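You operate a simulated robot arm through the tools that you are given. There is no shell and no other tool. Be economical: measure what you need, move in short steps, check, and stop when the job is done.

You run a simulated two-armed robot. Do the job below in one go: nothing can be reset, and whatever is moved stays where it is left.

JOB
Reset both dividers and stand the tray in the drawer over the tilt-out.
Fine: orange divider in the white slot, green one in the blue slot; shut the drawer.
Where things are to end (x, y in the base frame): drawer tray within 60 mm of [520, 360].

Only the result counts: the job must be done as asked and must still hold three seconds after the hand-in. Knocking over, shifting, dropping, spilling or breaking anything else fails it.

ROBOT AND FRAMES
Two 6-joint arms with two-finger parallel grippers on one trunk, on a base that drives. Base frame: it is fixed to the floor where the robot stands at the start and does not move with it; the origin is under the middle of the robot, x ahead of it, y to its left, z up. Units: mm, degrees, N and s.
The left shoulder is at the start at [60, 187, 1172], the right one opposite. With the tool pointing down near the work surface each hand reaches from about 280 to 620 mm from the robot's upright axis, wherever it stands, measured 20 degrees to its own side. Places, roughly: blue slot of the drawer tray [500, -200, 900]; divider with the green tab (2x19x8 cm) [500, 0, 1000]; divider with the orange tab (2x19x8 cm) [500, -200, 1000]; drawer over the tilt-out [500, 400, 800]; inside of the drawer over the tilt-out [600, 400, 700]; white slot of the drawer tray [500, -100, 900]. Payload 1.57 kg a hand.
The TCP of each hand is the grasp point between the finger pads, 30 mm short of the fingertips. In the tool frame z runs along the fingers and y along their closing line. Largest opening 110 mm; finger width 24, thickness 12; the body of the gripper, 48 by 112 mm, starts 78 mm behind the TCP.
Orientation is told as [roll, pitch, yaw] about the base's x, y, z axes, in that order, counted from this pose: with the fingers straight down and closing along the base's y, the tool's x points along the base's -x, its y along +y and its z along -z.

CONTROLS
- The arms move only by the tool move_arm. It takes "left_steps", "right_steps" or both (then of equal length, played together; a hand with none holds still); each is a list that holds one entry, the list of rows, each a list of 7 numbers: the shift along the tool's x, y, z in mm, then the turn, a rotation vector about the tool's x, y, z in degrees, then the opening, from 0 (shut) to 1 (fully open). In form: [[[tx, ty, tz, wx, wy, wz, grip], ...]]. A call has 1 to 10 rows; each row is the pose to reach, as a shift and turn from the pose commanded when the call began, along the tool's axes at that moment. Each row takes 0.2 s and may step no farther than 50 mm and 8.6 degrees from the row before; otherwise, or with a gripper value out of range, the whole call is refused. A pose out of reach is approached as far as the arm can. The call stops where the force on the tool passes 50 N (or 10 N more than at its start, if that is more) or the arm is blocked; 0.2 s more then pass. The fingers move at their own pace (about 153 mm/s each) and stop on an object; they squeeze with about 38 N. The grip force told is the motor's: it shows also when the fingers shut on nothing. Time passes only in rows, and 0.2 s behind the last, so rows that repeat a pose let the fingers close. It gives the time, the measured TCP pose, the force on the tool (base axes), the opening and the grip force at its end, in the units of the frame above (readings bear some noise), with the torque about the TCP (base axes, N m) and any sound that the robot's microphone picked up.
- Cameras (640 x 400 px; columns grow to the right, rows downward): "scene" is now at [3.6, 15, 1699.4]; the picture's right is [0.26, -0.97, 0.00], its down [-0.83, -0.23, -0.50] and it looks along [0.49, 0.13, -0.86] (base axes); focal length 286 px, centre (320, 200). "left" rides on the left gripper at [70, -16, -141] in its tool frame; the picture's right is [0.23, 0.97, 0.00], its down [-0.86, 0.20, -0.48] and it looks along [-0.47, 0.11, 0.88] (tool axes); focal length 222 px, centre (320, 200). "right" rides on the right gripper at [70, 16, -141] in its tool frame; the picture's right is [-0.23, 0.97, 0.00], its down [-0.86, -0.20, -0.48] and it looks along [-0.47, -0.11, 0.88] (tool axes); focal length 222 px, centre (320, 200).
- grab_frame(camera): a new picture of that camera. The clock stands still meanwhile.
- slide_trunk(by): slides the trunk up (or, below 0, down) by that many mm; the arms and the scene camera ride with it, the base frame stays. It gives what a move gives, with no picture.
- roll_base(legs): drives the robot by 1 to 6 legs, each [ahead, left, turn to the left] in mm, mm and degrees, along the robot's own axes; the way and the turn of a leg run together, so that a leg with both is an arc; at most 1500 mm and 180 degrees a leg. The arms and the cameras ride along, it lands a little off, and it stops where it bumps. It gives what a move gives.
- aim_head(pan, tilt): turns the head with the scene camera to pan (to the left, within 86 degrees either way) and tilt (down, from -29 to 69), counted from straight ahead of the robot. It gives what a move gives.
- measure_at(camera, pixels): for up to 12 pixels [column, row] of the newest picture of that camera ("zoom" is the newest enlarged one), the place [x, y, z] in the base frame of the surface seen there, good to about 2 mm. The clock stands still meanwhile.
- zoom(camera, box): a new picture of the part [left, top, right, bottom] of that camera's present view, enlarged. The clock stands still meanwhile.
- close_job(): hands the job in; it is judged then, once.

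Go step by step. Measure first, check grasps and placings, and put right what went wrong. The budget is 80 turns and 62 pictures, counting those below and the enlarged ones. Unless the task says otherwise, let go and move clear before handing in, and close with one line.

The tools are called after "Call:" as name(argument=value, ...) on one line, values as JSON. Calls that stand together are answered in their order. move_arm: Moves the arms, as the interface text tells. Its arguments: {"type":"object","properties":{"left_steps":{"type":"array","items":{"type":"array","items":{"type":"array","items":{"type":"number"}}}},"right_steps":{"type":"array","items":{"type":"array","items":{"type":"array","items":{"type":"number"}}}}},"required":[]} The other tools are called the same way: slide_trunk (by) slides the trunk up or down; roll_base (legs) drives the base; aim_head (pan, tilt) turns the head that bears the scene camera; grab_frame (camera) takes a picture; measure_at (camera, pixels) gives the place of the surface under pixels of a picture; zoom (camera, box) takes an enlarged picture of a part of a camera's view; close_job () hands the job in.

At the start:

```text
t: 0.0
left_tool_pos: [439.8, 350.5, 1202.6]
left_orientation: [-0.1, -0.1, -0.1]
left_ft_force: [0.7, -0.5, 0.3]
left_ft_torque: [-0.02, 0.02, -0.03]
left_finger_gap: 109.9
left_grip_force: 0.0
right_tool_pos: [457.3, -134.3, 1184.3]
right_orientation: [0.0, 0.1, 0.0]
right_ft_force: [-0.3, -0.7, 0.1]
right_ft_torque: [0.0, -0.01, -0.01]
right_finger_gap: 110.0
right_grip_force: 0.0
trunk travel left (down, up): [-800.0, 190.0]
robot x, y, heading: [0.3, -2.0, 0.1]
head pan, tilt: [15.2, 59.7]
```

scene: 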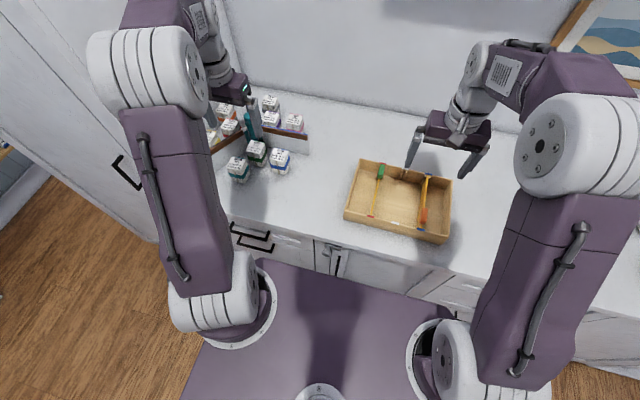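
right: 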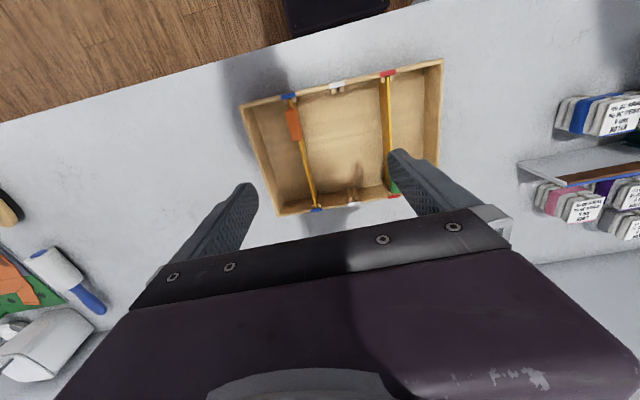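
left: 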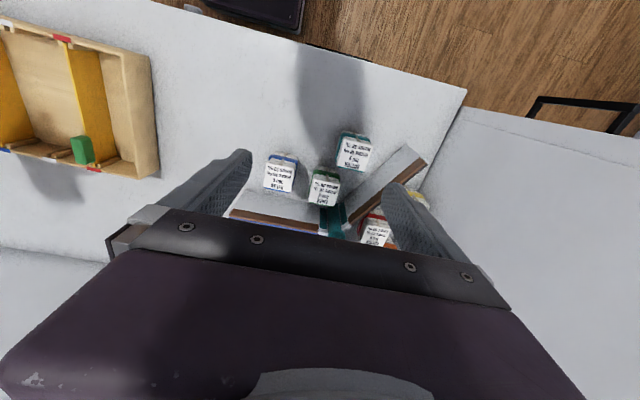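

The right picture shows the tray with the orange divider in the blue slot (around 290,100–318,208) and the green one in the red slot (388,75–395,195), with the white slot empty between them. I'll look closer and measure.

Call:
zoom(camera="right", box=[220, 40, 460, 220])

Call:
zoom(camera="scene", box=[200, 140, 480, 310])

```text
2.22 times, centred on (340, 130) of right
```

zoom: 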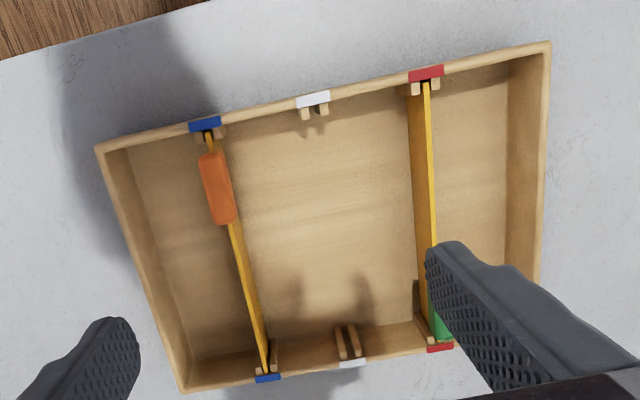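

```text
2.29 times, centred on (340, 225) of scene
```

zoom: 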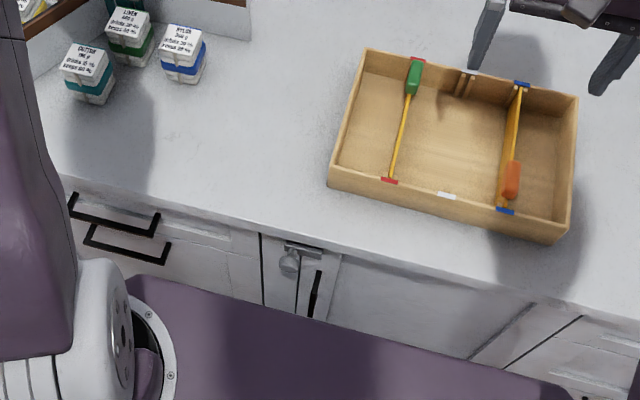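

Zoom of scene is the newest; I'll measure tray corners, tabs, slot marks, and the drawer fronts.

Call:
measure_at(camera="zoom", pixels=[[368, 51], [577, 97], [561, 240], [331, 185], [415, 75], [512, 180], [389, 180], [446, 195], [505, 211], [418, 60], [522, 85], [440, 150]])

Call:
measure_at(camera="scene", pixels=[[255, 233], [255, 245], [292, 244], [310, 238], [333, 250], [335, 262], [237, 169], [256, 153], [280, 161], [225, 205], [350, 250], [240, 225]])

Call:
aim_head(pan=50, tilt=50)

Call:
grab_frame(camera="scene")

```text
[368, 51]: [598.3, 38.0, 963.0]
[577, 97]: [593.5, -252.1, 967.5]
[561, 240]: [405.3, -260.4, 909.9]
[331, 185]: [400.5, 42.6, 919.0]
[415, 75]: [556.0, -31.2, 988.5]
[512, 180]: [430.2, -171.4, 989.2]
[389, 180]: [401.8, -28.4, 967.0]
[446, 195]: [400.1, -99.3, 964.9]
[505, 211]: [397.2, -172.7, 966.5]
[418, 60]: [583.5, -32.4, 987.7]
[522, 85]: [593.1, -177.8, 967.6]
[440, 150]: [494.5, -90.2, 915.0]
```

```text
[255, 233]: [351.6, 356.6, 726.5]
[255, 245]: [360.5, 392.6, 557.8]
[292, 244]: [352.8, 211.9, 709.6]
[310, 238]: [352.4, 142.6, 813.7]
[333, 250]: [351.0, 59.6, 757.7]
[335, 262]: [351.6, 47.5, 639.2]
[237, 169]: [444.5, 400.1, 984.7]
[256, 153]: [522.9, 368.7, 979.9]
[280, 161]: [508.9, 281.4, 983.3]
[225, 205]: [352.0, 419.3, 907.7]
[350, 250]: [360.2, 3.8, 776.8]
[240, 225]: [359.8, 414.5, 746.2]
```

```text
t: 1.0
left_tool_pos: [439.5, 350.1, 1202.7]
left_orientation: [-0.1, -0.1, -0.1]
left_ft_force: [0.4, -0.9, -0.2]
left_ft_torque: [0.01, 0.0, -0.03]
left_finger_gap: 110.0
left_grip_force: 0.0
right_tool_pos: [458.7, -134.4, 1184.6]
right_orientation: [0.0, 0.0, 0.0]
right_ft_force: [0.4, -0.2, -0.1]
right_ft_torque: [0.0, 0.0, 0.02]
right_finger_gap: 109.8
right_grip_force: 0.0
trunk travel left (down, up): [-800.0, 190.0]
robot x, y, heading: [5.2, 1.4, -0.1]
head pan, tilt: [50.0, 50.0]
```

```text
56 pictures are left
```

scene: 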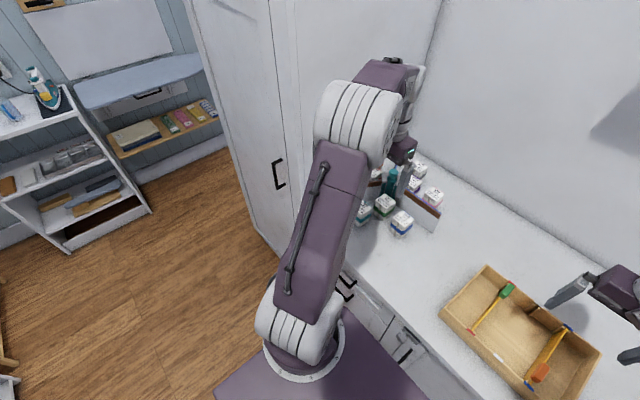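

The tray spans about x 400–600, y −255..40 with its rim at z 966. I'll take an enlarged right-hand view of the dividers for exact grasp points, and look at the drawer front.

Call:
zoom(camera="right", box=[260, 60, 420, 160])

Call:
zoom(camera="scene", box=[310, 240, 450, 380])

```text
4.00 times, centred on (340, 110) of right
```

zoom: 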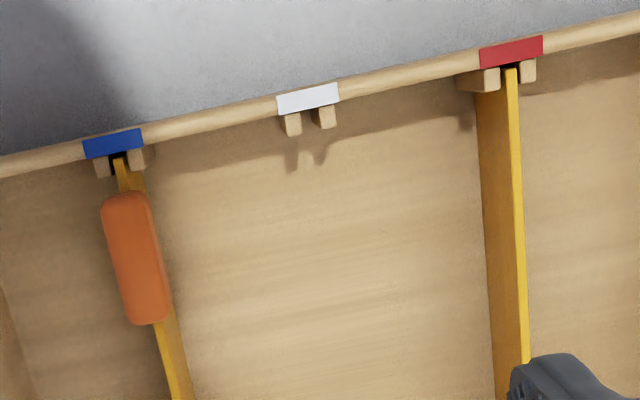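

```text
2.86 times, centred on (380, 310) of scene
```

zoom: 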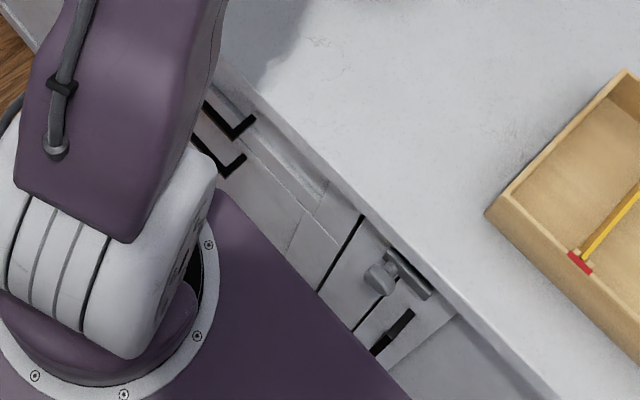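

I'll measure board tops and posts in the right picture, and the handles in the enlarged scene.

Call:
measure_at(camera="right", pixels=[[387.8, 85], [391.2, 142], [294.5, 125], [303.5, 152], [337, 84.3], [288.8, 95.5], [387.8, 73], [333, 91], [341.5, 89.5], [352, 202], [316, 209], [394, 196]])

Call:
measure_at(camera="zoom", pixels=[[234, 133], [252, 121], [205, 105], [226, 170], [243, 157], [200, 140], [320, 215], [340, 240], [280, 180], [300, 220], [385, 260], [400, 330]])

```text
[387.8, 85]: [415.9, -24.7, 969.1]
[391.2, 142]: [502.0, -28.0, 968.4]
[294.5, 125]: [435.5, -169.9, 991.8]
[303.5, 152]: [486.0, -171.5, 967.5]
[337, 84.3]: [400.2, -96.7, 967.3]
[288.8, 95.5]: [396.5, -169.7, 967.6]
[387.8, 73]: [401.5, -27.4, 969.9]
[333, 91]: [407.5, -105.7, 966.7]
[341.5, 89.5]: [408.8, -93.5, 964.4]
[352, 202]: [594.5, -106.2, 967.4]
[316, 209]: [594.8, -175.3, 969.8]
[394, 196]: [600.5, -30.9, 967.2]
```

```text
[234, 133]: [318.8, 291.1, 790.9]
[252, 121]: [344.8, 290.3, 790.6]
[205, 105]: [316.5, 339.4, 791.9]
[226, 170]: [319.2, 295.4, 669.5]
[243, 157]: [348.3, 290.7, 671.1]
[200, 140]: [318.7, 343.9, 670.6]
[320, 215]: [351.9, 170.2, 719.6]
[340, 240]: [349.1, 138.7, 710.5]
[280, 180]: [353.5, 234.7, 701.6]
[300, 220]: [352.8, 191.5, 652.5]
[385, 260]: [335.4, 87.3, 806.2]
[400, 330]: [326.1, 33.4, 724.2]
```

The boards' tops are flush with the rim (z 968) and run along x with about −1.7° yaw; orange centre is at about [497, −172]. I'll lower the right hand over the orange board's middle.

Call:
move_arm(right_steps=[[[-19, -19, 20, 0, 0, 1.7, 0.45], [-38.3, -37.8, 50, 0, 0, 1.7, 0.45], [-38.3, -37.8, 95, 0, 0, 1.7, 0.45], [-38.3, -37.8, 140, 0, 0, 1.7, 0.45], [-38.3, -37.8, 170, 0, 0, 1.7, 0.45], [-38.3, -37.8, 190, 0, 0, 1.7, 0.45], [-38.3, -37.8, 190, 0, 0, 1.7, 0.45]]])

Call:
grab_frame(camera="right")

```text
t: 2.6
left_tool_pos: [439.7, 349.5, 1202.2]
left_orientation: [-0.1, -0.1, -0.1]
left_ft_force: [0.4, -0.4, -0.5]
left_ft_torque: [-0.03, 0.0, 0.01]
left_finger_gap: 110.0
left_grip_force: 0.1
right_tool_pos: [496.7, -172.8, 992.6]
right_orientation: [0.1, 0.0, -1.6]
right_ft_force: [-0.2, 1.3, 0.2]
right_ft_torque: [-0.02, 0.0, 0.03]
right_finger_gap: 49.6
right_grip_force: 0.1
trunk travel left (down, up): [-800.0, 190.0]
robot x, y, heading: [-3.9, -1.9, -0.1]
head pan, tilt: [50.0, 50.0]
```

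```text
53 pictures are left
```

right: 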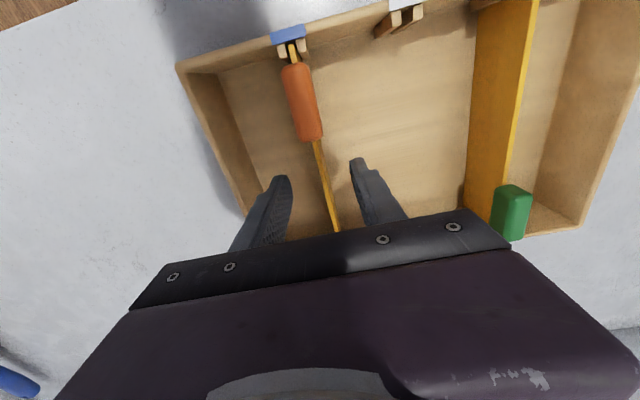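

The fingers straddle the orange board evenly (280 / 360 around 328). I'll descend, close, and lift slightly.

Call:
move_arm(right_steps=[[[0, 0, 20, 0, 0, 0, 0.45], [0, 0, 36, 0, 0, 0, 0.45], [0, 0, 36, 0, 0, 0, 0], [0, 0, 36, 0, 0, 0, 0], [0, 0, 36, 0, 0, 0, 0]]])

```text
t: 3.8
left_tool_pos: [440.1, 349.8, 1201.5]
left_orientation: [-0.1, -0.1, -0.1]
left_ft_force: [0.3, -0.7, 0.1]
left_ft_torque: [0.0, 0.0, 0.04]
left_finger_gap: 109.9
left_grip_force: 0.1
right_tool_pos: [496.1, -171.8, 957.5]
right_orientation: [0.0, 0.0, -1.6]
right_ft_force: [-1.2, 0.1, 0.8]
right_ft_torque: [0.02, 0.02, 0.08]
right_finger_gap: 3.2
right_grip_force: 24.3
trunk travel left (down, up): [-800.0, 190.0]
robot x, y, heading: [1.5, 1.7, -0.1]
head pan, tilt: [50.0, 50.0]
```

The fingers stopped on the thin board (gap 3.2 mm). I'll lift it straight up and look.

Call:
move_arm(right_steps=[[[0, 0, -10, 0, 0, 0, 0], [0, 0, -30, 0, 0, 0, 0], [0, 0, -55, 0, 0, 0, 0], [0, 0, -80, 0, 0, 0, 0], [0, 0, -95, 0, 0, 0, 0]]])

Call:
grab_frame(camera="right")

```text
t: 5.0
left_tool_pos: [438.8, 350.1, 1202.0]
left_orientation: [-0.1, -0.1, -0.1]
left_ft_force: [0.3, -0.3, -1.4]
left_ft_torque: [0.01, 0.01, 0.02]
left_finger_gap: 110.2
left_grip_force: 0.1
right_tool_pos: [496.2, -171.3, 1052.5]
right_orientation: [0.1, -0.1, -1.7]
right_ft_force: [0.1, -0.5, -1.1]
right_ft_torque: [0.04, -0.01, 0.02]
right_finger_gap: 3.2
right_grip_force: 23.8
trunk travel left (down, up): [-800.0, 190.0]
robot x, y, heading: [0.2, 0.1, -0.1]
head pan, tilt: [50.0, 50.0]
```

```text
52 pictures are left
```

right: 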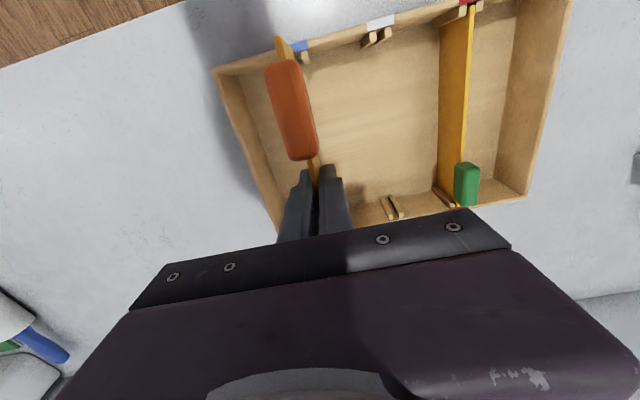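

The board is held level. I'll enlarge the white slot's posts (370,38 and 392,208) to get the exact line.

Call:
zoom(camera="right", box=[260, 0, 500, 220])

```text
1.82 times, centred on (380, 110) of right
```

zoom: 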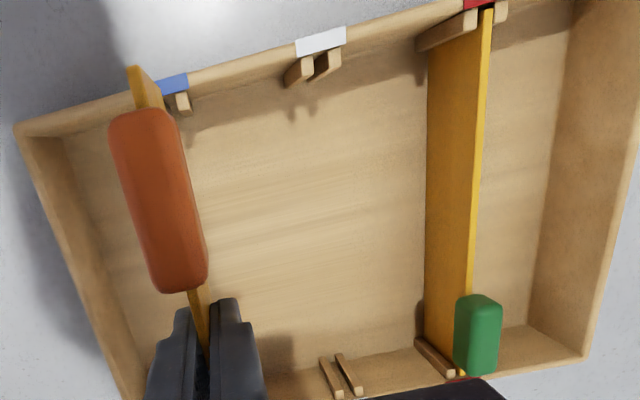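

Call:
measure_at(camera="zoom", pixels=[[299, 66], [306, 61], [321, 57], [334, 53], [338, 396], [347, 394], [358, 391], [134, 70], [205, 340], [484, 30], [470, 270], [321, 40]])

```text
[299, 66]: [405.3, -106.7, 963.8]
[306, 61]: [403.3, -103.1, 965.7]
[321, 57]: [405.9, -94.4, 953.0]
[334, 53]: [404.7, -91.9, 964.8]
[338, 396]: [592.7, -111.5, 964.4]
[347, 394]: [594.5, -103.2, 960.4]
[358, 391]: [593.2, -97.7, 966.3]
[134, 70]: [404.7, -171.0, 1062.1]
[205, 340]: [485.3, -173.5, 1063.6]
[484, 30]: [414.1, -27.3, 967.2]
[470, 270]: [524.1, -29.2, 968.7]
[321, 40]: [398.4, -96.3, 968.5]
```

White slot centre line is 71.5 mm to the left of the board in the tray's own direction. I'll shift there and lower until just above the posts, then look.

Call:
move_arm(right_steps=[[[0, 35, 0, 0, 0, 0, 0], [0, 71.4, 0, 0, 0, 0, 0], [0, 71.4, 20, 0, 0, 0, 0], [0, 71.4, 36, 0, 0, 0, 0], [0, 71.4, 36, 0, 0, 0, 0]]])

Call:
zoom(camera="right", box=[230, 0, 470, 220])

```text
t: 6.2
left_tool_pos: [440.3, 350.7, 1202.8]
left_orientation: [-0.2, -0.1, -0.2]
left_ft_force: [0.2, 0.5, 0.1]
left_ft_torque: [0.0, -0.03, 0.0]
left_finger_gap: 109.9
left_grip_force: 0.0
right_tool_pos: [499.1, -102.1, 1017.0]
right_orientation: [0.0, 0.1, -1.8]
right_ft_force: [-0.8, -1.0, -0.9]
right_ft_torque: [-0.04, 0.01, 0.02]
right_finger_gap: 3.6
right_grip_force: 24.6
trunk travel left (down, up): [-800.0, 190.0]
robot x, y, heading: [-4.1, -1.2, 0.1]
head pan, tilt: [50.0, 50.0]
```

```text
1.82 times, centred on (350, 110) of right
```

zoom: 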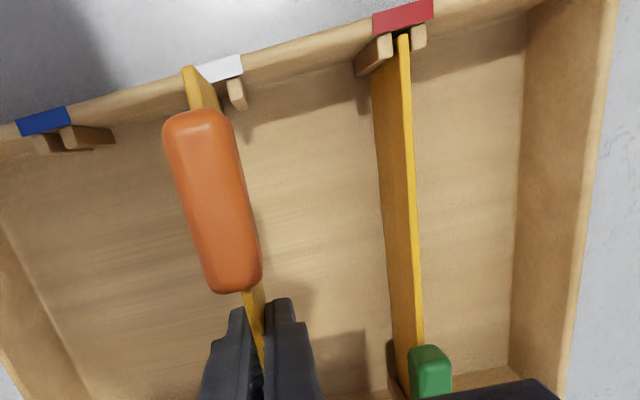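

It looks lined up. I'll lower it into the white slot, watching the force.

Call:
move_arm(right_steps=[[[0, 0, 8, 0, 0, 0, 0], [0, 0, 18, 0, 0, 0, 0], [0, 0, 28, 0, 0, 0, 0], [0, 0, 38, 0, 0, 0, 0], [0, 0, 48, 0, 0, 0, 0], [0, 0, 58, 0, 0, 0, 0]]])

Call:
zoom(camera="right", box=[230, 0, 470, 220])

```text
t: 7.6
left_tool_pos: [437.7, 351.2, 1203.2]
left_orientation: [-0.1, -0.2, -0.2]
left_ft_force: [-0.2, -0.7, -1.3]
left_ft_torque: [-0.01, -0.01, -0.01]
left_finger_gap: 109.9
left_grip_force: 0.1
right_tool_pos: [497.0, -101.4, 957.8]
right_orientation: [0.1, 0.2, -1.8]
right_ft_force: [-2.5, 1.9, 3.1]
right_ft_torque: [-0.04, -0.35, 0.0]
right_finger_gap: 3.6
right_grip_force: 24.7
trunk travel left (down, up): [-800.0, 190.0]
robot x, y, heading: [-2.4, 2.1, 0.1]
head pan, tilt: [50.0, 50.0]
```

```text
1.82 times, centred on (350, 110) of right
```

zoom: 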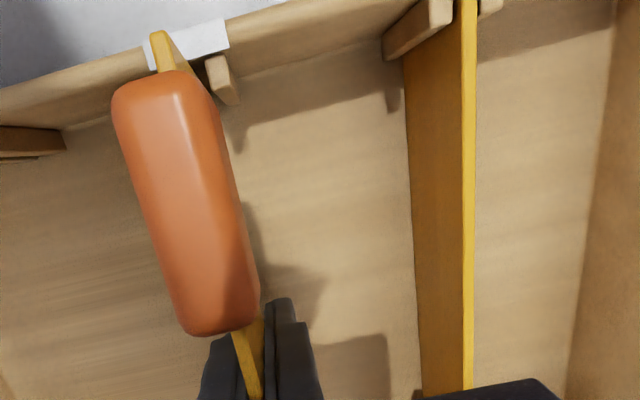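

The front end of the board (160,45) overlaps the white tag, as if it sits higher; I'll measure it.

Call:
measure_at(camera="zoom", pixels=[[157, 36], [165, 62], [240, 345], [250, 380], [215, 40], [215, 62], [190, 120], [215, 320], [468, 100], [466, 350]])

```text
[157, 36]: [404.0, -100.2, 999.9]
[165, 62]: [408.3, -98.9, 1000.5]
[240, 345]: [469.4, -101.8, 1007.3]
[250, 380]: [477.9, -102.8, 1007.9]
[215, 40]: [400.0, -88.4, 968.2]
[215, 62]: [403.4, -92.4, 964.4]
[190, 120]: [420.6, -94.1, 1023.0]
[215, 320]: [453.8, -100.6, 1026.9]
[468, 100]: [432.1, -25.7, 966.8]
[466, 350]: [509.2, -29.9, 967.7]
```

The board slid up in the grip: front top at z 1000, middle at 1008, so its rear end has caught on the rear posts. I'll raise it slightly and look at the rear posts with the head.

Call:
move_arm(right_steps=[[[0, 0, -10, 0, 0, 0, 0], [0, 0, -22, 0, 0, 0, 0], [0, 0, -22, 0, 0, 0, 0]]])

Call:
aim_head(pan=-10, tilt=50)

Call:
zoom(camera="scene", box=[220, 120, 420, 260])

```text
t: 8.4
left_tool_pos: [440.1, 350.7, 1202.2]
left_orientation: [-0.1, -0.1, 0.0]
left_ft_force: [0.5, -0.4, -0.3]
left_ft_torque: [0.0, 0.01, -0.02]
left_finger_gap: 109.9
left_grip_force: 0.0
right_tool_pos: [499.0, -100.3, 981.4]
right_orientation: [0.0, 0.2, -1.7]
right_ft_force: [-0.1, 1.0, -1.1]
right_ft_torque: [-0.03, -0.04, -0.03]
right_finger_gap: 3.5
right_grip_force: 24.4
trunk travel left (down, up): [-800.0, 190.0]
robot x, y, heading: [2.3, -0.9, -0.3]
head pan, tilt: [50.0, 50.0]
```

```text
t: 9.7
left_tool_pos: [439.8, 350.2, 1203.1]
left_orientation: [-0.1, -0.1, -0.1]
left_ft_force: [0.6, -0.3, 0.1]
left_ft_torque: [-0.01, 0.06, 0.03]
left_finger_gap: 110.0
left_grip_force: 0.1
right_tool_pos: [499.0, -101.0, 981.3]
right_orientation: [-0.1, 0.0, -1.7]
right_ft_force: [0.4, 0.0, -1.3]
right_ft_torque: [0.03, 0.0, 0.01]
right_finger_gap: 3.5
right_grip_force: 24.4
trunk travel left (down, up): [-800.0, 190.0]
robot x, y, heading: [-1.0, 1.7, -0.1]
head pan, tilt: [-10.0, 50.0]
```

```text
2.86 times, centred on (320, 190) of scene
```

zoom: 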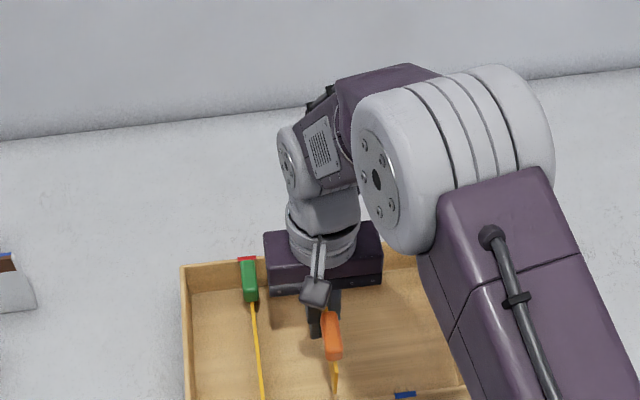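

The head's view is blocked by the hand; I'll move the left hand to the right by 130 mm so its camera sees the rear posts.

Call:
move_arm(left_steps=[[[0, -45, 0, 0, 0, 0, 1], [0, -90, 0, 0, 0, 0, 1], [0, -130, 0, 0, 0, 0, 1]]])

Call:
grab_frame(camera="left")

```text
t: 10.5
left_tool_pos: [439.3, 219.8, 1204.7]
left_orientation: [-0.2, -0.1, -0.1]
left_ft_force: [-0.8, -0.4, 0.5]
left_ft_torque: [0.01, 0.02, 0.01]
left_finger_gap: 110.1
left_grip_force: 0.0
right_tool_pos: [499.3, -101.3, 980.2]
right_orientation: [0.0, 0.0, -1.7]
right_ft_force: [-0.1, -0.4, -0.8]
right_ft_torque: [0.02, -0.01, -0.01]
right_finger_gap: 4.0
right_grip_force: 24.1
trunk travel left (down, up): [-800.0, 190.0]
robot x, y, heading: [2.7, -1.5, 0.0]
head pan, tilt: [-10.0, 50.0]
```

```text
47 pictures are left
```

left: 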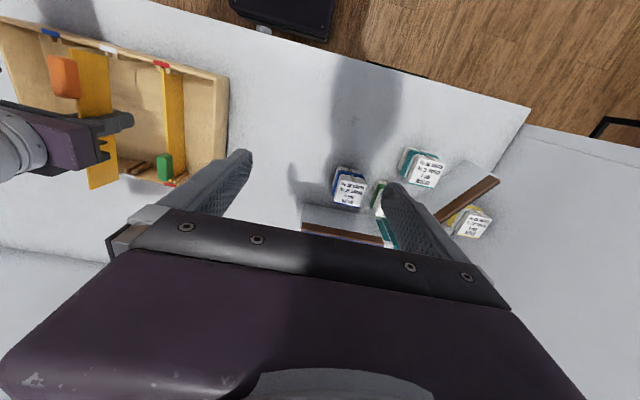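

Call:
zoom(camera="left", box=[30, 30, 240, 200])

```text
2.35 times, centred on (135, 115) of left
```

zoom: 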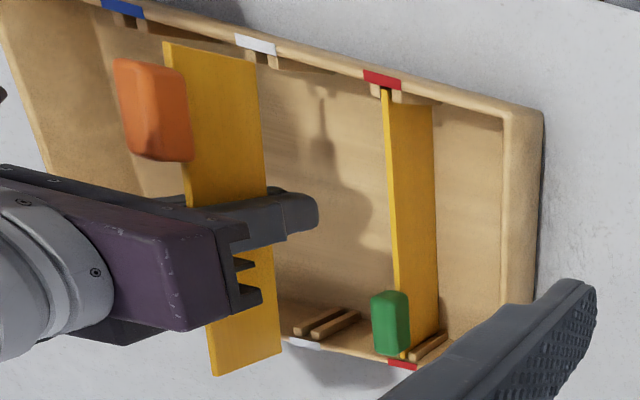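

Call:
measure_at(camera="zoom", pixels=[[169, 46], [253, 66], [214, 371], [279, 348], [303, 345], [298, 326], [318, 333], [330, 322], [401, 364], [255, 45], [420, 358], [436, 340]])

```text
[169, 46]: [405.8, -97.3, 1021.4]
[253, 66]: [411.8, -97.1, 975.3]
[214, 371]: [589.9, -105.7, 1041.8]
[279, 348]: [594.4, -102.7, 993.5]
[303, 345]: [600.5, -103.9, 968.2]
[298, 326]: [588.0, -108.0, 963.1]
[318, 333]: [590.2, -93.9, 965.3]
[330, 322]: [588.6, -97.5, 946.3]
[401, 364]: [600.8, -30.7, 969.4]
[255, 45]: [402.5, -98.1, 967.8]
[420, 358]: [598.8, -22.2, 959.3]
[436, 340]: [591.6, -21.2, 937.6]
```

The board is now pitched ~6° (front down) and its ends are close to both walls. I'll enlarge the rear white slot and board end from the left camera.

Call:
zoom(camera="left", box=[110, 140, 190, 190])

```text
8.00 times, centred on (150, 165) of left
```

zoom: 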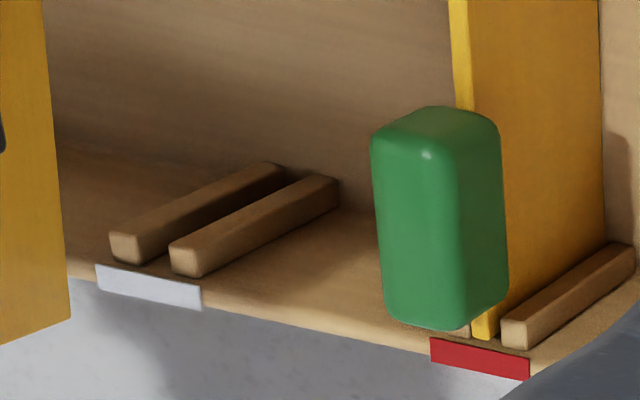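

Call:
measure_at(camera="zoom", pixels=[[126, 246], [188, 260], [114, 248], [140, 248], [172, 258], [202, 262], [124, 260], [188, 274], [148, 285], [64, 310], [482, 330], [514, 333]])

```text
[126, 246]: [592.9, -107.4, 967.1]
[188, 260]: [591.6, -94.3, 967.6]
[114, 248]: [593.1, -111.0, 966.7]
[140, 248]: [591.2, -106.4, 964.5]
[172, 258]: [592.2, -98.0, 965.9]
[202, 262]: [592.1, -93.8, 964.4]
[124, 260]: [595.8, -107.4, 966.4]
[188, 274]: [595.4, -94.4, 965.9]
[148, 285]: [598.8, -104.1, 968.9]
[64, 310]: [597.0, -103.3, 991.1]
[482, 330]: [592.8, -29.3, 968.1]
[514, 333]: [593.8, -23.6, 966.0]
```

Posts put the white slot line from (405,−98) to (593,−101), so the board's rear was ~3–4 mm too far right. I'll level the board (+6° about y), yaw 0.7° back and shift 1 mm left, then check.

Call:
move_arm(right_steps=[[[0, 0.5, -5, 0, 3, -0.4, 0], [0, 1.0, -5, 0, 6, -0.7, 0], [0, 1.0, -5, 0, 6, -0.7, 0]]])

Call:
zoom(camera="left", box=[30, 30, 240, 200])

```text
t: 11.3
left_tool_pos: [438.3, 220.4, 1203.0]
left_orientation: [-0.1, -0.1, 0.1]
left_ft_force: [-0.1, -0.4, -0.1]
left_ft_torque: [-0.03, 0.02, -0.04]
left_finger_gap: 109.9
left_grip_force: 0.0
right_tool_pos: [499.1, -101.5, 986.5]
right_orientation: [0.0, 6.1, -1.1]
right_ft_force: [0.4, -0.1, -0.2]
right_ft_torque: [0.01, 0.0, -0.01]
right_finger_gap: 3.3
right_grip_force: 24.6
trunk travel left (down, up): [-800.0, 190.0]
robot x, y, heading: [-4.4, 1.4, -0.3]
head pan, tilt: [-10.0, 50.0]
```

```text
2.35 times, centred on (135, 115) of left
```

zoom: 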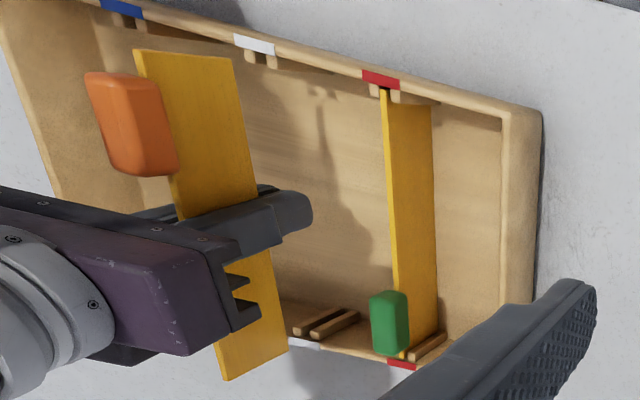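

Call:
measure_at(camera="zoom", pixels=[[142, 55], [228, 60], [226, 374], [282, 346], [240, 120], [250, 180], [270, 290], [265, 320], [235, 100], [275, 330], [200, 120], [245, 345]])

```text
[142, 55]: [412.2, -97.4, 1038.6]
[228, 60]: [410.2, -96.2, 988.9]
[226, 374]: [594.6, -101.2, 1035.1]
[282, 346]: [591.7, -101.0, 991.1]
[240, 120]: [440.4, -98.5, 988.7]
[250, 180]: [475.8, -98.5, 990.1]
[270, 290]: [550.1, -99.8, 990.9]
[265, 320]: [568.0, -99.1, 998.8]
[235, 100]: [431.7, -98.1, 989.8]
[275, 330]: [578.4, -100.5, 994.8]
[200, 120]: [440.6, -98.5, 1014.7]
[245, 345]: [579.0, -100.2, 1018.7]
```

The board is level now; its centre line is about 1 mm right of the slot. I'll shift 1 mm left and lower about 34 mm, so the lower edge enters the posts.

Call:
move_arm(right_steps=[[[0.7, 1.0, 0, 0, 0, 0, 0], [-0.4, 1.0, 10, 0, 0, 0, 0], [-1.4, 1.0, 20, 0, 0, 0, 0], [-2.2, 1.0, 27, 0, 0, 0, 0], [-2.9, 1.0, 34, 0, 0, 0, 0], [-2.9, 1.0, 34, 0, 0, 0, 0]]])

Call:
zoom(camera="left", box=[30, 30, 240, 200])

```text
t: 12.7
left_tool_pos: [437.8, 220.3, 1203.4]
left_orientation: [-0.1, -0.2, -0.2]
left_ft_force: [0.2, 0.7, 0.3]
left_ft_torque: [0.0, 0.02, 0.0]
left_finger_gap: 110.1
left_grip_force: 0.1
right_tool_pos: [496.7, -98.1, 953.2]
right_orientation: [0.1, 6.0, -1.0]
right_ft_force: [-3.6, 0.1, 5.0]
right_ft_torque: [-0.01, -0.67, -0.01]
right_finger_gap: 3.5
right_grip_force: 24.4
trunk travel left (down, up): [-800.0, 190.0]
robot x, y, heading: [-2.1, 1.6, 0.0]
head pan, tilt: [-10.0, 50.0]
```

```text
2.35 times, centred on (135, 115) of left
```

zoom: 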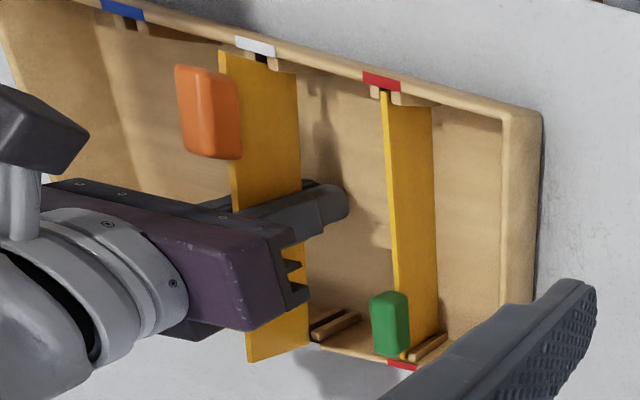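

The front entered but torque −0.67 shows the rear is resting on something; I'll enlarge the rear end and the front end.

Call:
zoom(camera="left", box=[110, 140, 190, 190])

Call:
measure_at(camera="zoom", pixels=[[400, 330], [395, 312], [300, 395], [340, 200], [350, 250], [385, 230], [160, 275], [402, 340]])

Call:
zoom(camera="left", box=[95, 35, 175, 85])

Call:
measure_at(camera="zoom", pixels=[[235, 110], [230, 125], [260, 150], [140, 80], [300, 150], [345, 160], [255, 90], [250, 80], [270, 300], [30, 130]])

```text
8.00 times, centred on (150, 165) of left
```

zoom: 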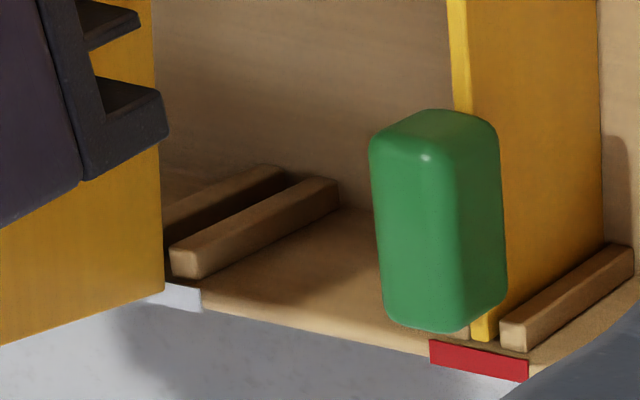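

```text
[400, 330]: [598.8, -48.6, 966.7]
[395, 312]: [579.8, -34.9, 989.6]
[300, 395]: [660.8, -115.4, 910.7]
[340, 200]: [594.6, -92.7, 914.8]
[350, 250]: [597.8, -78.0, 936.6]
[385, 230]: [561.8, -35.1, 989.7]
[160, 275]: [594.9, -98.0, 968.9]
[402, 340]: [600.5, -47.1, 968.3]
```

```text
8.00 times, centred on (135, 60) of left
```

zoom: 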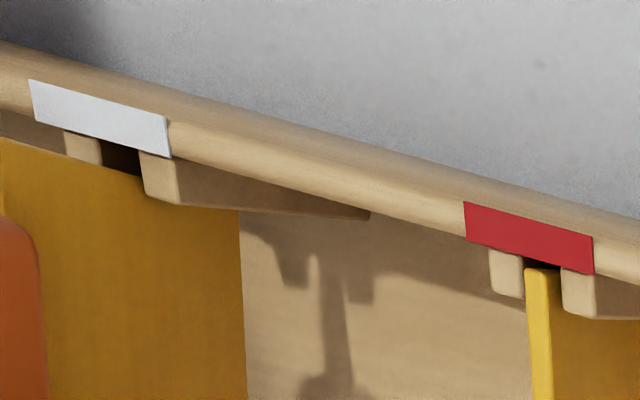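

```text
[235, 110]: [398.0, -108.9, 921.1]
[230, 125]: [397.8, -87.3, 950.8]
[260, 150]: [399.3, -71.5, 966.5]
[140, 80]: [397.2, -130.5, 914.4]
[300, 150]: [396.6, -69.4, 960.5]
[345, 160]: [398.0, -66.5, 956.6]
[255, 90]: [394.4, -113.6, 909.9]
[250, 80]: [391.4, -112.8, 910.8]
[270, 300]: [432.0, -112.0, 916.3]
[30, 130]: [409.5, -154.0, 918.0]
```

Call:
measure_at(camera="zoom", pixels=[[85, 148], [80, 138], [155, 176], [150, 158], [20, 152], [120, 174], [300, 185], [400, 215], [505, 262], [540, 275], [235, 225], [237, 300]])

```text
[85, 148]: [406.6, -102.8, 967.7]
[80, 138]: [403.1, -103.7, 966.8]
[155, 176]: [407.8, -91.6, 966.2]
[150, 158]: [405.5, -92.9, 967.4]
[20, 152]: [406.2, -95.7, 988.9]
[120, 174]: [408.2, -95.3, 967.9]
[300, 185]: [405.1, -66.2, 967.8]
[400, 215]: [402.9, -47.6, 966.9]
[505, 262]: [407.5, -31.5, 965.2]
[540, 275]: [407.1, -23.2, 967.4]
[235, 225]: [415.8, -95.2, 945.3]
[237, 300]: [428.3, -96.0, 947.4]
```

The rear is just touching the right rear post (slot there spans −106..−98, board occupies −101.5..−98). I'll raise 22 mm, re-level by 7°, yaw −0.7°, shift 1.2 mm right.

Call:
move_arm(right_steps=[[[1.2, 0, -11, 0, 0, 0, 0], [2.3, 0, -22, 0, 0, 0, 0], [2.8, -1.2, -27, 0, 4, 0.4, 0], [2.8, -1.2, -27, 0, 7.3, 0.7, 0], [2.8, -1.2, -27, 0, 7.3, 0.7, 0]]])

Call:
zoom(camera="left", box=[60, 35, 200, 195])

```text
t: 13.9
left_tool_pos: [438.2, 220.7, 1202.7]
left_orientation: [-0.1, -0.1, -0.1]
left_ft_force: [-0.4, 0.1, 0.1]
left_ft_torque: [0.02, -0.05, 0.02]
left_finger_gap: 110.2
left_grip_force: 0.0
right_tool_pos: [497.8, -98.8, 979.4]
right_orientation: [-0.1, 13.2, -1.7]
right_ft_force: [-0.4, -0.6, -0.9]
right_ft_torque: [0.03, -0.07, 0.02]
right_finger_gap: 3.5
right_grip_force: 24.7
trunk travel left (down, up): [-800.0, 190.0]
robot x, y, heading: [0.1, 0.4, 0.1]
head pan, tilt: [-10.0, 50.0]
```

```text
2.50 times, centred on (130, 115) of left
```

zoom: 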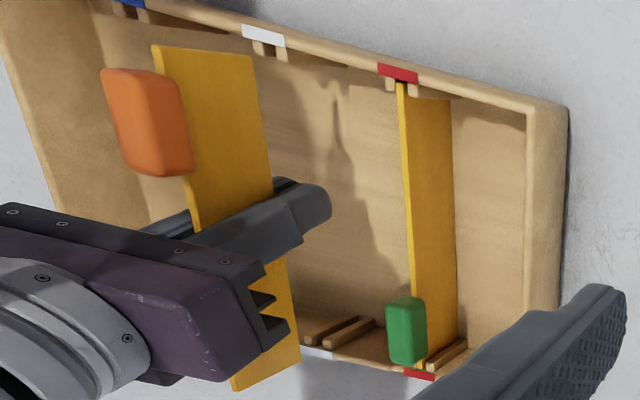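

Call:
measure_at(camera="zoom", pixels=[[160, 52], [252, 63], [234, 385], [297, 357], [255, 90], [262, 130], [270, 180], [283, 290], [290, 335], [270, 350], [310, 338], [333, 343]])

```text
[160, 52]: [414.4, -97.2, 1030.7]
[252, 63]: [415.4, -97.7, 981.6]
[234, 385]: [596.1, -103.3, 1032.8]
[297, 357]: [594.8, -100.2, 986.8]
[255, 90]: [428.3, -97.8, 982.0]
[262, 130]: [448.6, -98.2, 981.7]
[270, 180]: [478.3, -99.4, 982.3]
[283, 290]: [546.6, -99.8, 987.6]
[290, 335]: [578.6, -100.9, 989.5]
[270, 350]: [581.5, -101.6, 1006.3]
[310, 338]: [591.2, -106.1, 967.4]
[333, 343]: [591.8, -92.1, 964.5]
```

The line now needs +1.4 mm in y; x seems shifted backward too. I'll check both ends' exact x.

Call:
zoom(camera="left", box=[110, 140, 190, 190])

Call:
zoom(camera="left", box=[85, 35, 165, 85])

```text
8.00 times, centred on (150, 165) of left
```

zoom: 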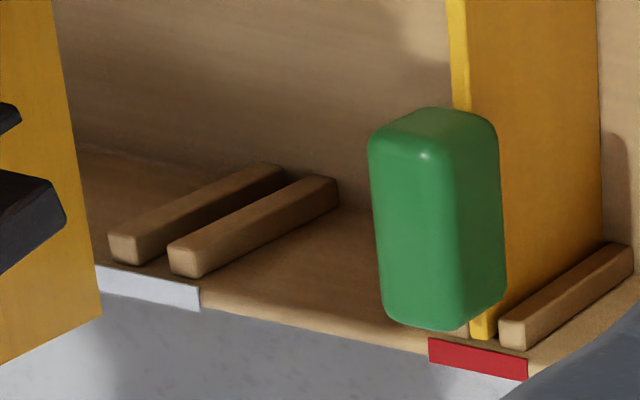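

```text
8.00 times, centred on (125, 60) of left
```

zoom: 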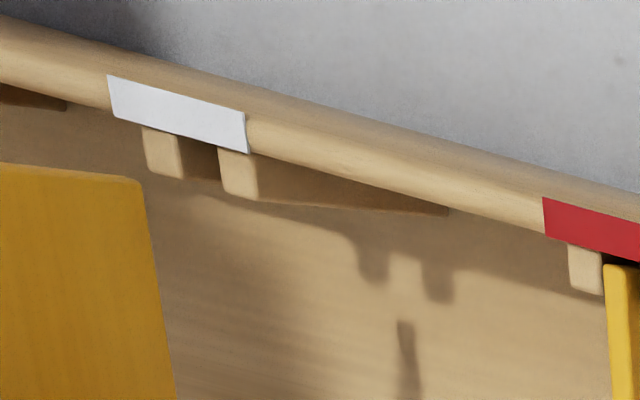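

Call:
measure_at(camera="zoom", pixels=[[130, 181], [60, 169], [5, 166], [100, 176], [610, 270], [625, 272], [165, 165], [240, 185], [145, 132], [180, 150]])

```text
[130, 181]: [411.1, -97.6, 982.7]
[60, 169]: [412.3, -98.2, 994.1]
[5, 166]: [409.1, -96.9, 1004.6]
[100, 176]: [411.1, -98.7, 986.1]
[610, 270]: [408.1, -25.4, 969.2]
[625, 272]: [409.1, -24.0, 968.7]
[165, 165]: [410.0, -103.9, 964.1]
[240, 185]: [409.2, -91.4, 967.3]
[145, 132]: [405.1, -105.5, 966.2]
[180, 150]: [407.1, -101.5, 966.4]
```

The front end is at x 410 but should be about 406.5, so the rear would land on the rear wall. I'll shift −3.2 mm in x, +1.3 mm in y, 1° more level, then lower 28 mm.

Call:
move_arm(right_steps=[[[3.1, 1.3, 0.8, 0, 1, 0, 0], [0.8, 1.3, 10.5, 0, 1, 0, 0], [-0.6, 1.3, 16.4, 0, 1, 0, 0], [-2.0, 1.3, 22.2, 0, 1, 0, 0], [-3.3, 1.3, 28.1, 0, 1, 0, 0], [-3.3, 1.3, 28.1, 0, 1, 0, 0]]])

Call:
zoom(camera="left", box=[60, 35, 200, 195])

```text
t: 15.3
left_tool_pos: [437.4, 220.5, 1204.1]
left_orientation: [-0.1, -0.3, -0.1]
left_ft_force: [-0.2, 0.1, 0.0]
left_ft_torque: [0.01, -0.03, -0.02]
left_finger_gap: 110.2
left_grip_force: 0.1
right_tool_pos: [494.1, -97.2, 952.3]
right_orientation: [-0.1, 14.2, -1.7]
right_ft_force: [-2.7, 1.5, 7.6]
right_ft_torque: [0.0, -0.91, 0.13]
right_finger_gap: 3.7
right_grip_force: 24.8
trunk travel left (down, up): [-800.0, 190.0]
robot x, y, heading: [2.0, -1.3, -0.5]
head pan, tilt: [-10.0, 50.0]
```

```text
2.50 times, centred on (130, 115) of left
```

zoom: 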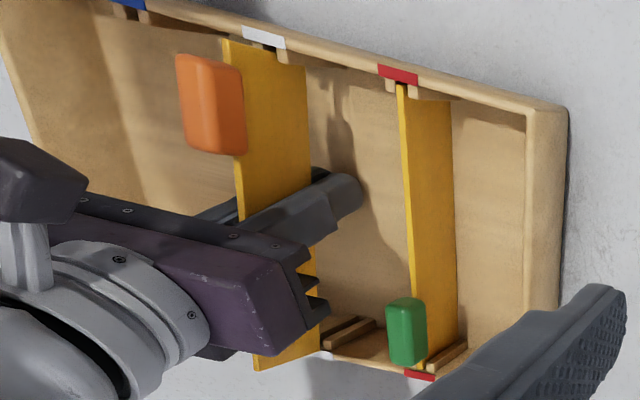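

Still 7.6 N and −0.9 N m: the rear still catches. I'll look at the rear end closely.

Call:
zoom(camera="left", box=[130, 150, 170, 180])

```text
13.33 times, centred on (150, 165) of left
```

zoom: 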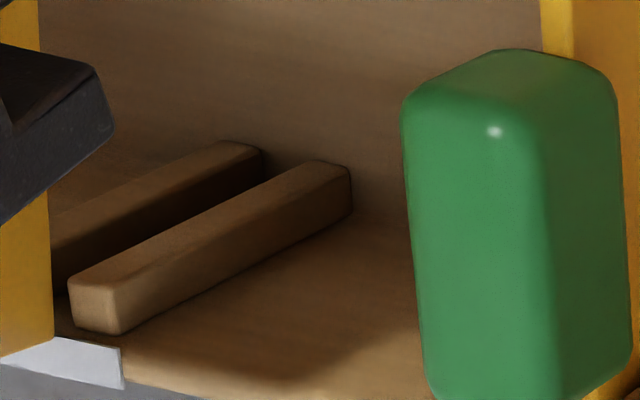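

Call:
measure_at(camera="zoom", pixels=[[48, 335], [46, 300], [20, 348], [48, 240], [78, 310], [110, 310], [95, 285], [60, 265], [80, 365], [15, 250]])

```text
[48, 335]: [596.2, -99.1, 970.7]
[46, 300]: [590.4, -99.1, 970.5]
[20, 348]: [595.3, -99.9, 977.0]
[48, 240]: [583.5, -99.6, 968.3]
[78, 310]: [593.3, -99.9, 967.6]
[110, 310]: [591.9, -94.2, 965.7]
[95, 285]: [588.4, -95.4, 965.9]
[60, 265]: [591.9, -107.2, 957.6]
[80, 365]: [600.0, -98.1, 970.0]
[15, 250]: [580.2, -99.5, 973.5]
```

The rear bottom edge (48,335) sits at x 596, z 970 — on the rear rim, so x is the issue now. The front is held in its slot, so I can regrip higher here; first I measure the board's tilt.

Call:
zoom(camera="left", box=[90, 35, 170, 85])

Call:
measure_at(camera="zoom", pixels=[[20, 140], [60, 155], [110, 170], [200, 200], [280, 225], [282, 300], [285, 380], [160, 178], [100, 250], [350, 195]])

```text
8.00 times, centred on (130, 60) of left
```

zoom: 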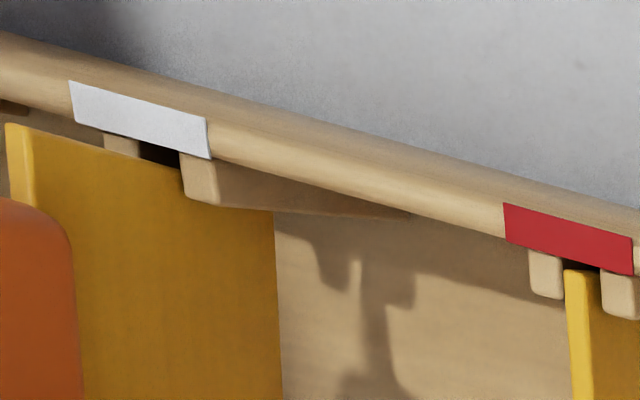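

```text
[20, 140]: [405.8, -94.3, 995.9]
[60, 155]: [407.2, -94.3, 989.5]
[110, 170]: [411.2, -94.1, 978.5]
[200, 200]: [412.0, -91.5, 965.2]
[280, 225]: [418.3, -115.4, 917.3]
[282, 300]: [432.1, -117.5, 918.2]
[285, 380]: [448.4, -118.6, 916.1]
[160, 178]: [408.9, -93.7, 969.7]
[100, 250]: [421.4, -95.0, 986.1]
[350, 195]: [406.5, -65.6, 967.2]
```

The board is 8.2° front-down with its middle ~5 mm too far back. I'll raise 25 mm, level it by 8.2°, and shift −5 mm in x and −0.8 mm in y, then measure the ends.

Call:
move_arm(right_steps=[[[3, 0, -12, 0, 0, 0, 0], [6.1, 0, -24.2, 0, 0, 0, 0], [8.5, -0.4, -23.6, 0, 4.1, 0, 0], [10.9, -0.8, -23, 0, 8.2, 0, 0], [10.9, -0.8, -23, 0, 8.2, 0, 0]]])

Call:
zoom(camera="left", box=[110, 140, 190, 190])

```text
t: 16.5
left_tool_pos: [439.3, 219.6, 1204.6]
left_orientation: [-0.1, -0.1, -0.2]
left_ft_force: [0.2, -0.1, 0.1]
left_ft_torque: [0.02, 0.0, 0.0]
left_finger_gap: 109.9
left_grip_force: 0.0
right_tool_pos: [489.0, -100.5, 976.6]
right_orientation: [-0.2, 22.5, -1.7]
right_ft_force: [0.6, 0.9, -1.0]
right_ft_torque: [-0.02, -0.02, -0.02]
right_finger_gap: 3.3
right_grip_force: 24.1
trunk travel left (down, up): [-800.0, 190.0]
robot x, y, heading: [-4.1, -0.7, -0.0]
head pan, tilt: [-10.0, 50.0]
```

```text
8.00 times, centred on (150, 165) of left
```

zoom: 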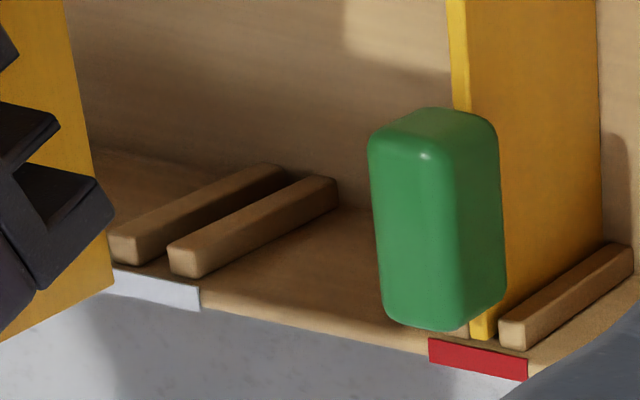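

Call:
measure_at(camera="zoom", pixels=[[112, 280], [108, 287], [60, 308], [95, 200], [20, 326], [110, 265], [90, 295]])

Call:
zoom(camera="left", box=[80, 35, 160, 85])

```text
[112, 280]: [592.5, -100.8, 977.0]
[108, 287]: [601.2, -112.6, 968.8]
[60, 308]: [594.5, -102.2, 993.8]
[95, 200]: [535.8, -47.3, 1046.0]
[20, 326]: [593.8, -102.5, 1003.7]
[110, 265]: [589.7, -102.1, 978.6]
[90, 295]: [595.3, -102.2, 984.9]
```

```text
8.00 times, centred on (120, 60) of left
```

zoom: 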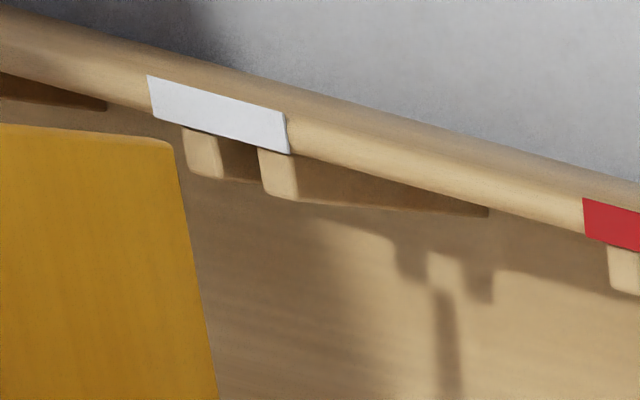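

Call:
measure_at(camera="zoom", pixels=[[162, 142], [168, 150], [100, 136], [50, 130], [10, 127], [180, 200], [200, 300], [210, 380]])

```text
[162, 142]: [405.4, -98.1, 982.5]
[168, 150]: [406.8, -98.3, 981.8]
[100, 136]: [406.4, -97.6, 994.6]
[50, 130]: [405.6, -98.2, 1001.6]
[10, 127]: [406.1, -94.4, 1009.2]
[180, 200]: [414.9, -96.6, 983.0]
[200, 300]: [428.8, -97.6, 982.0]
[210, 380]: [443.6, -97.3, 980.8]
```

The board now spans x 405.5–595, level within 1°, and needs +1.8 mm in y. I'll shift and lower 26 mm.

Call:
move_arm(right_steps=[[[0, 1.8, 0, 0, -0.5, 0, 0], [-3.8, 1.8, 9.2, 0, -0.5, 0, 0], [-5.7, 1.8, 13.9, 0, -0.5, 0, 0], [-7.7, 1.8, 18.5, 0, -0.5, 0, 0], [-10, 1.8, 24, 0, -0.5, 0, 0], [-10, 1.8, 24, 0, -0.5, 0, 0]]])

Call:
zoom(camera="left", box=[110, 140, 190, 190])

```text
t: 17.9
left_tool_pos: [439.2, 219.5, 1203.3]
left_orientation: [-0.1, -0.2, -0.1]
left_ft_force: [0.3, 0.2, -0.5]
left_ft_torque: [0.02, -0.03, 0.03]
left_finger_gap: 110.0
left_grip_force: 0.0
right_tool_pos: [488.9, -97.4, 950.1]
right_orientation: [-0.1, 22.0, -1.7]
right_ft_force: [0.2, -1.3, -0.5]
right_ft_torque: [0.01, 0.01, 0.09]
right_finger_gap: 3.2
right_grip_force: 24.3
trunk travel left (down, up): [-800.0, 190.0]
robot x, y, heading: [-2.2, 2.8, 0.3]
head pan, tilt: [-10.0, 50.0]
```

```text
8.00 times, centred on (150, 165) of left
```

zoom: 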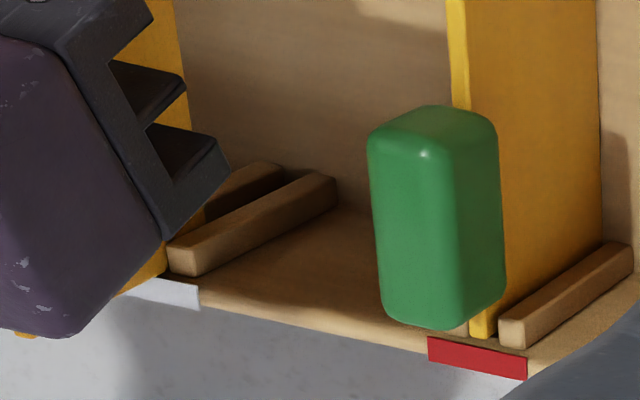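

No contact force now and the rear end is between its posts. I'll loosen the fingers slightly so the board slides down guided by the slots.

Call:
move_arm(right_steps=[[[0, 0, 0, 0, 0, 0, 0.08], [0, 0, 0, 0, 0, 0, 0.12], [0, 0, 0, 0, 0, 0, 0.12]]])

Call:
zoom(camera="left", box=[60, 35, 200, 195])

```text
t: 18.7
left_tool_pos: [438.6, 220.6, 1203.1]
left_orientation: [-0.1, -0.1, -0.1]
left_ft_force: [0.1, 0.1, -0.6]
left_ft_torque: [0.01, 0.0, 0.02]
left_finger_gap: 109.9
left_grip_force: 0.1
right_tool_pos: [489.7, -97.9, 949.0]
right_orientation: [-0.1, 22.0, -1.8]
right_ft_force: [-0.4, -0.3, -0.1]
right_ft_torque: [0.0, -0.01, 0.03]
right_finger_gap: 13.3
right_grip_force: 0.2
trunk travel left (down, up): [-800.0, 190.0]
robot x, y, heading: [0.3, 5.0, 0.0]
head pan, tilt: [-10.0, 50.0]
```

```text
2.50 times, centred on (130, 115) of left
```

zoom: 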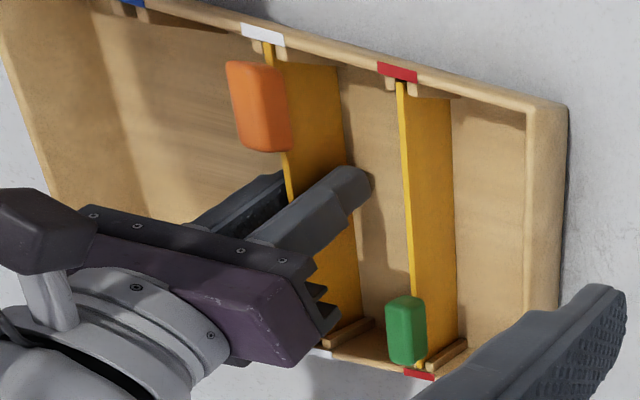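

The orange board dropped fully into the white slot. I'll open a bit more, rise straight up, and straighten the hand.

Call:
move_arm(right_steps=[[[0, 0, 0, 0, 0, 0, 0.3], [15, 0, -37, 0, 0, 0, 0.35], [30, 0, -74, 0, 0, 0, 0.45], [45, 0, -111, 0, -7, 0, 0.45], [52, 0, -129, 0, -14, 0, 0.45], [52, 0, -129, 0, -22, 0, 0.45]]])

Call:
zoom(camera="right", box=[180, 0, 540, 220])

```text
t: 20.1
left_tool_pos: [437.4, 221.5, 1202.8]
left_orientation: [-0.1, 0.0, -0.1]
left_ft_force: [0.4, 0.3, -0.5]
left_ft_torque: [-0.01, -0.01, -0.01]
left_finger_gap: 109.7
left_grip_force: 0.1
right_tool_pos: [489.1, -98.3, 1088.4]
right_orientation: [-0.1, -0.1, -1.8]
right_ft_force: [-0.3, 0.0, -0.6]
right_ft_torque: [-0.04, 0.01, 0.02]
right_finger_gap: 49.5
right_grip_force: 0.1
trunk travel left (down, up): [-800.0, 190.0]
robot x, y, heading: [-2.3, 1.1, -0.1]
head pan, tilt: [-10.0, 50.0]
```

```text
1.78 times, centred on (360, 110) of right
```

zoom: 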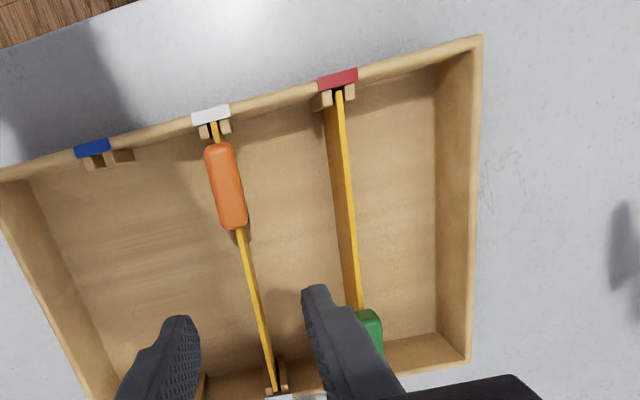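

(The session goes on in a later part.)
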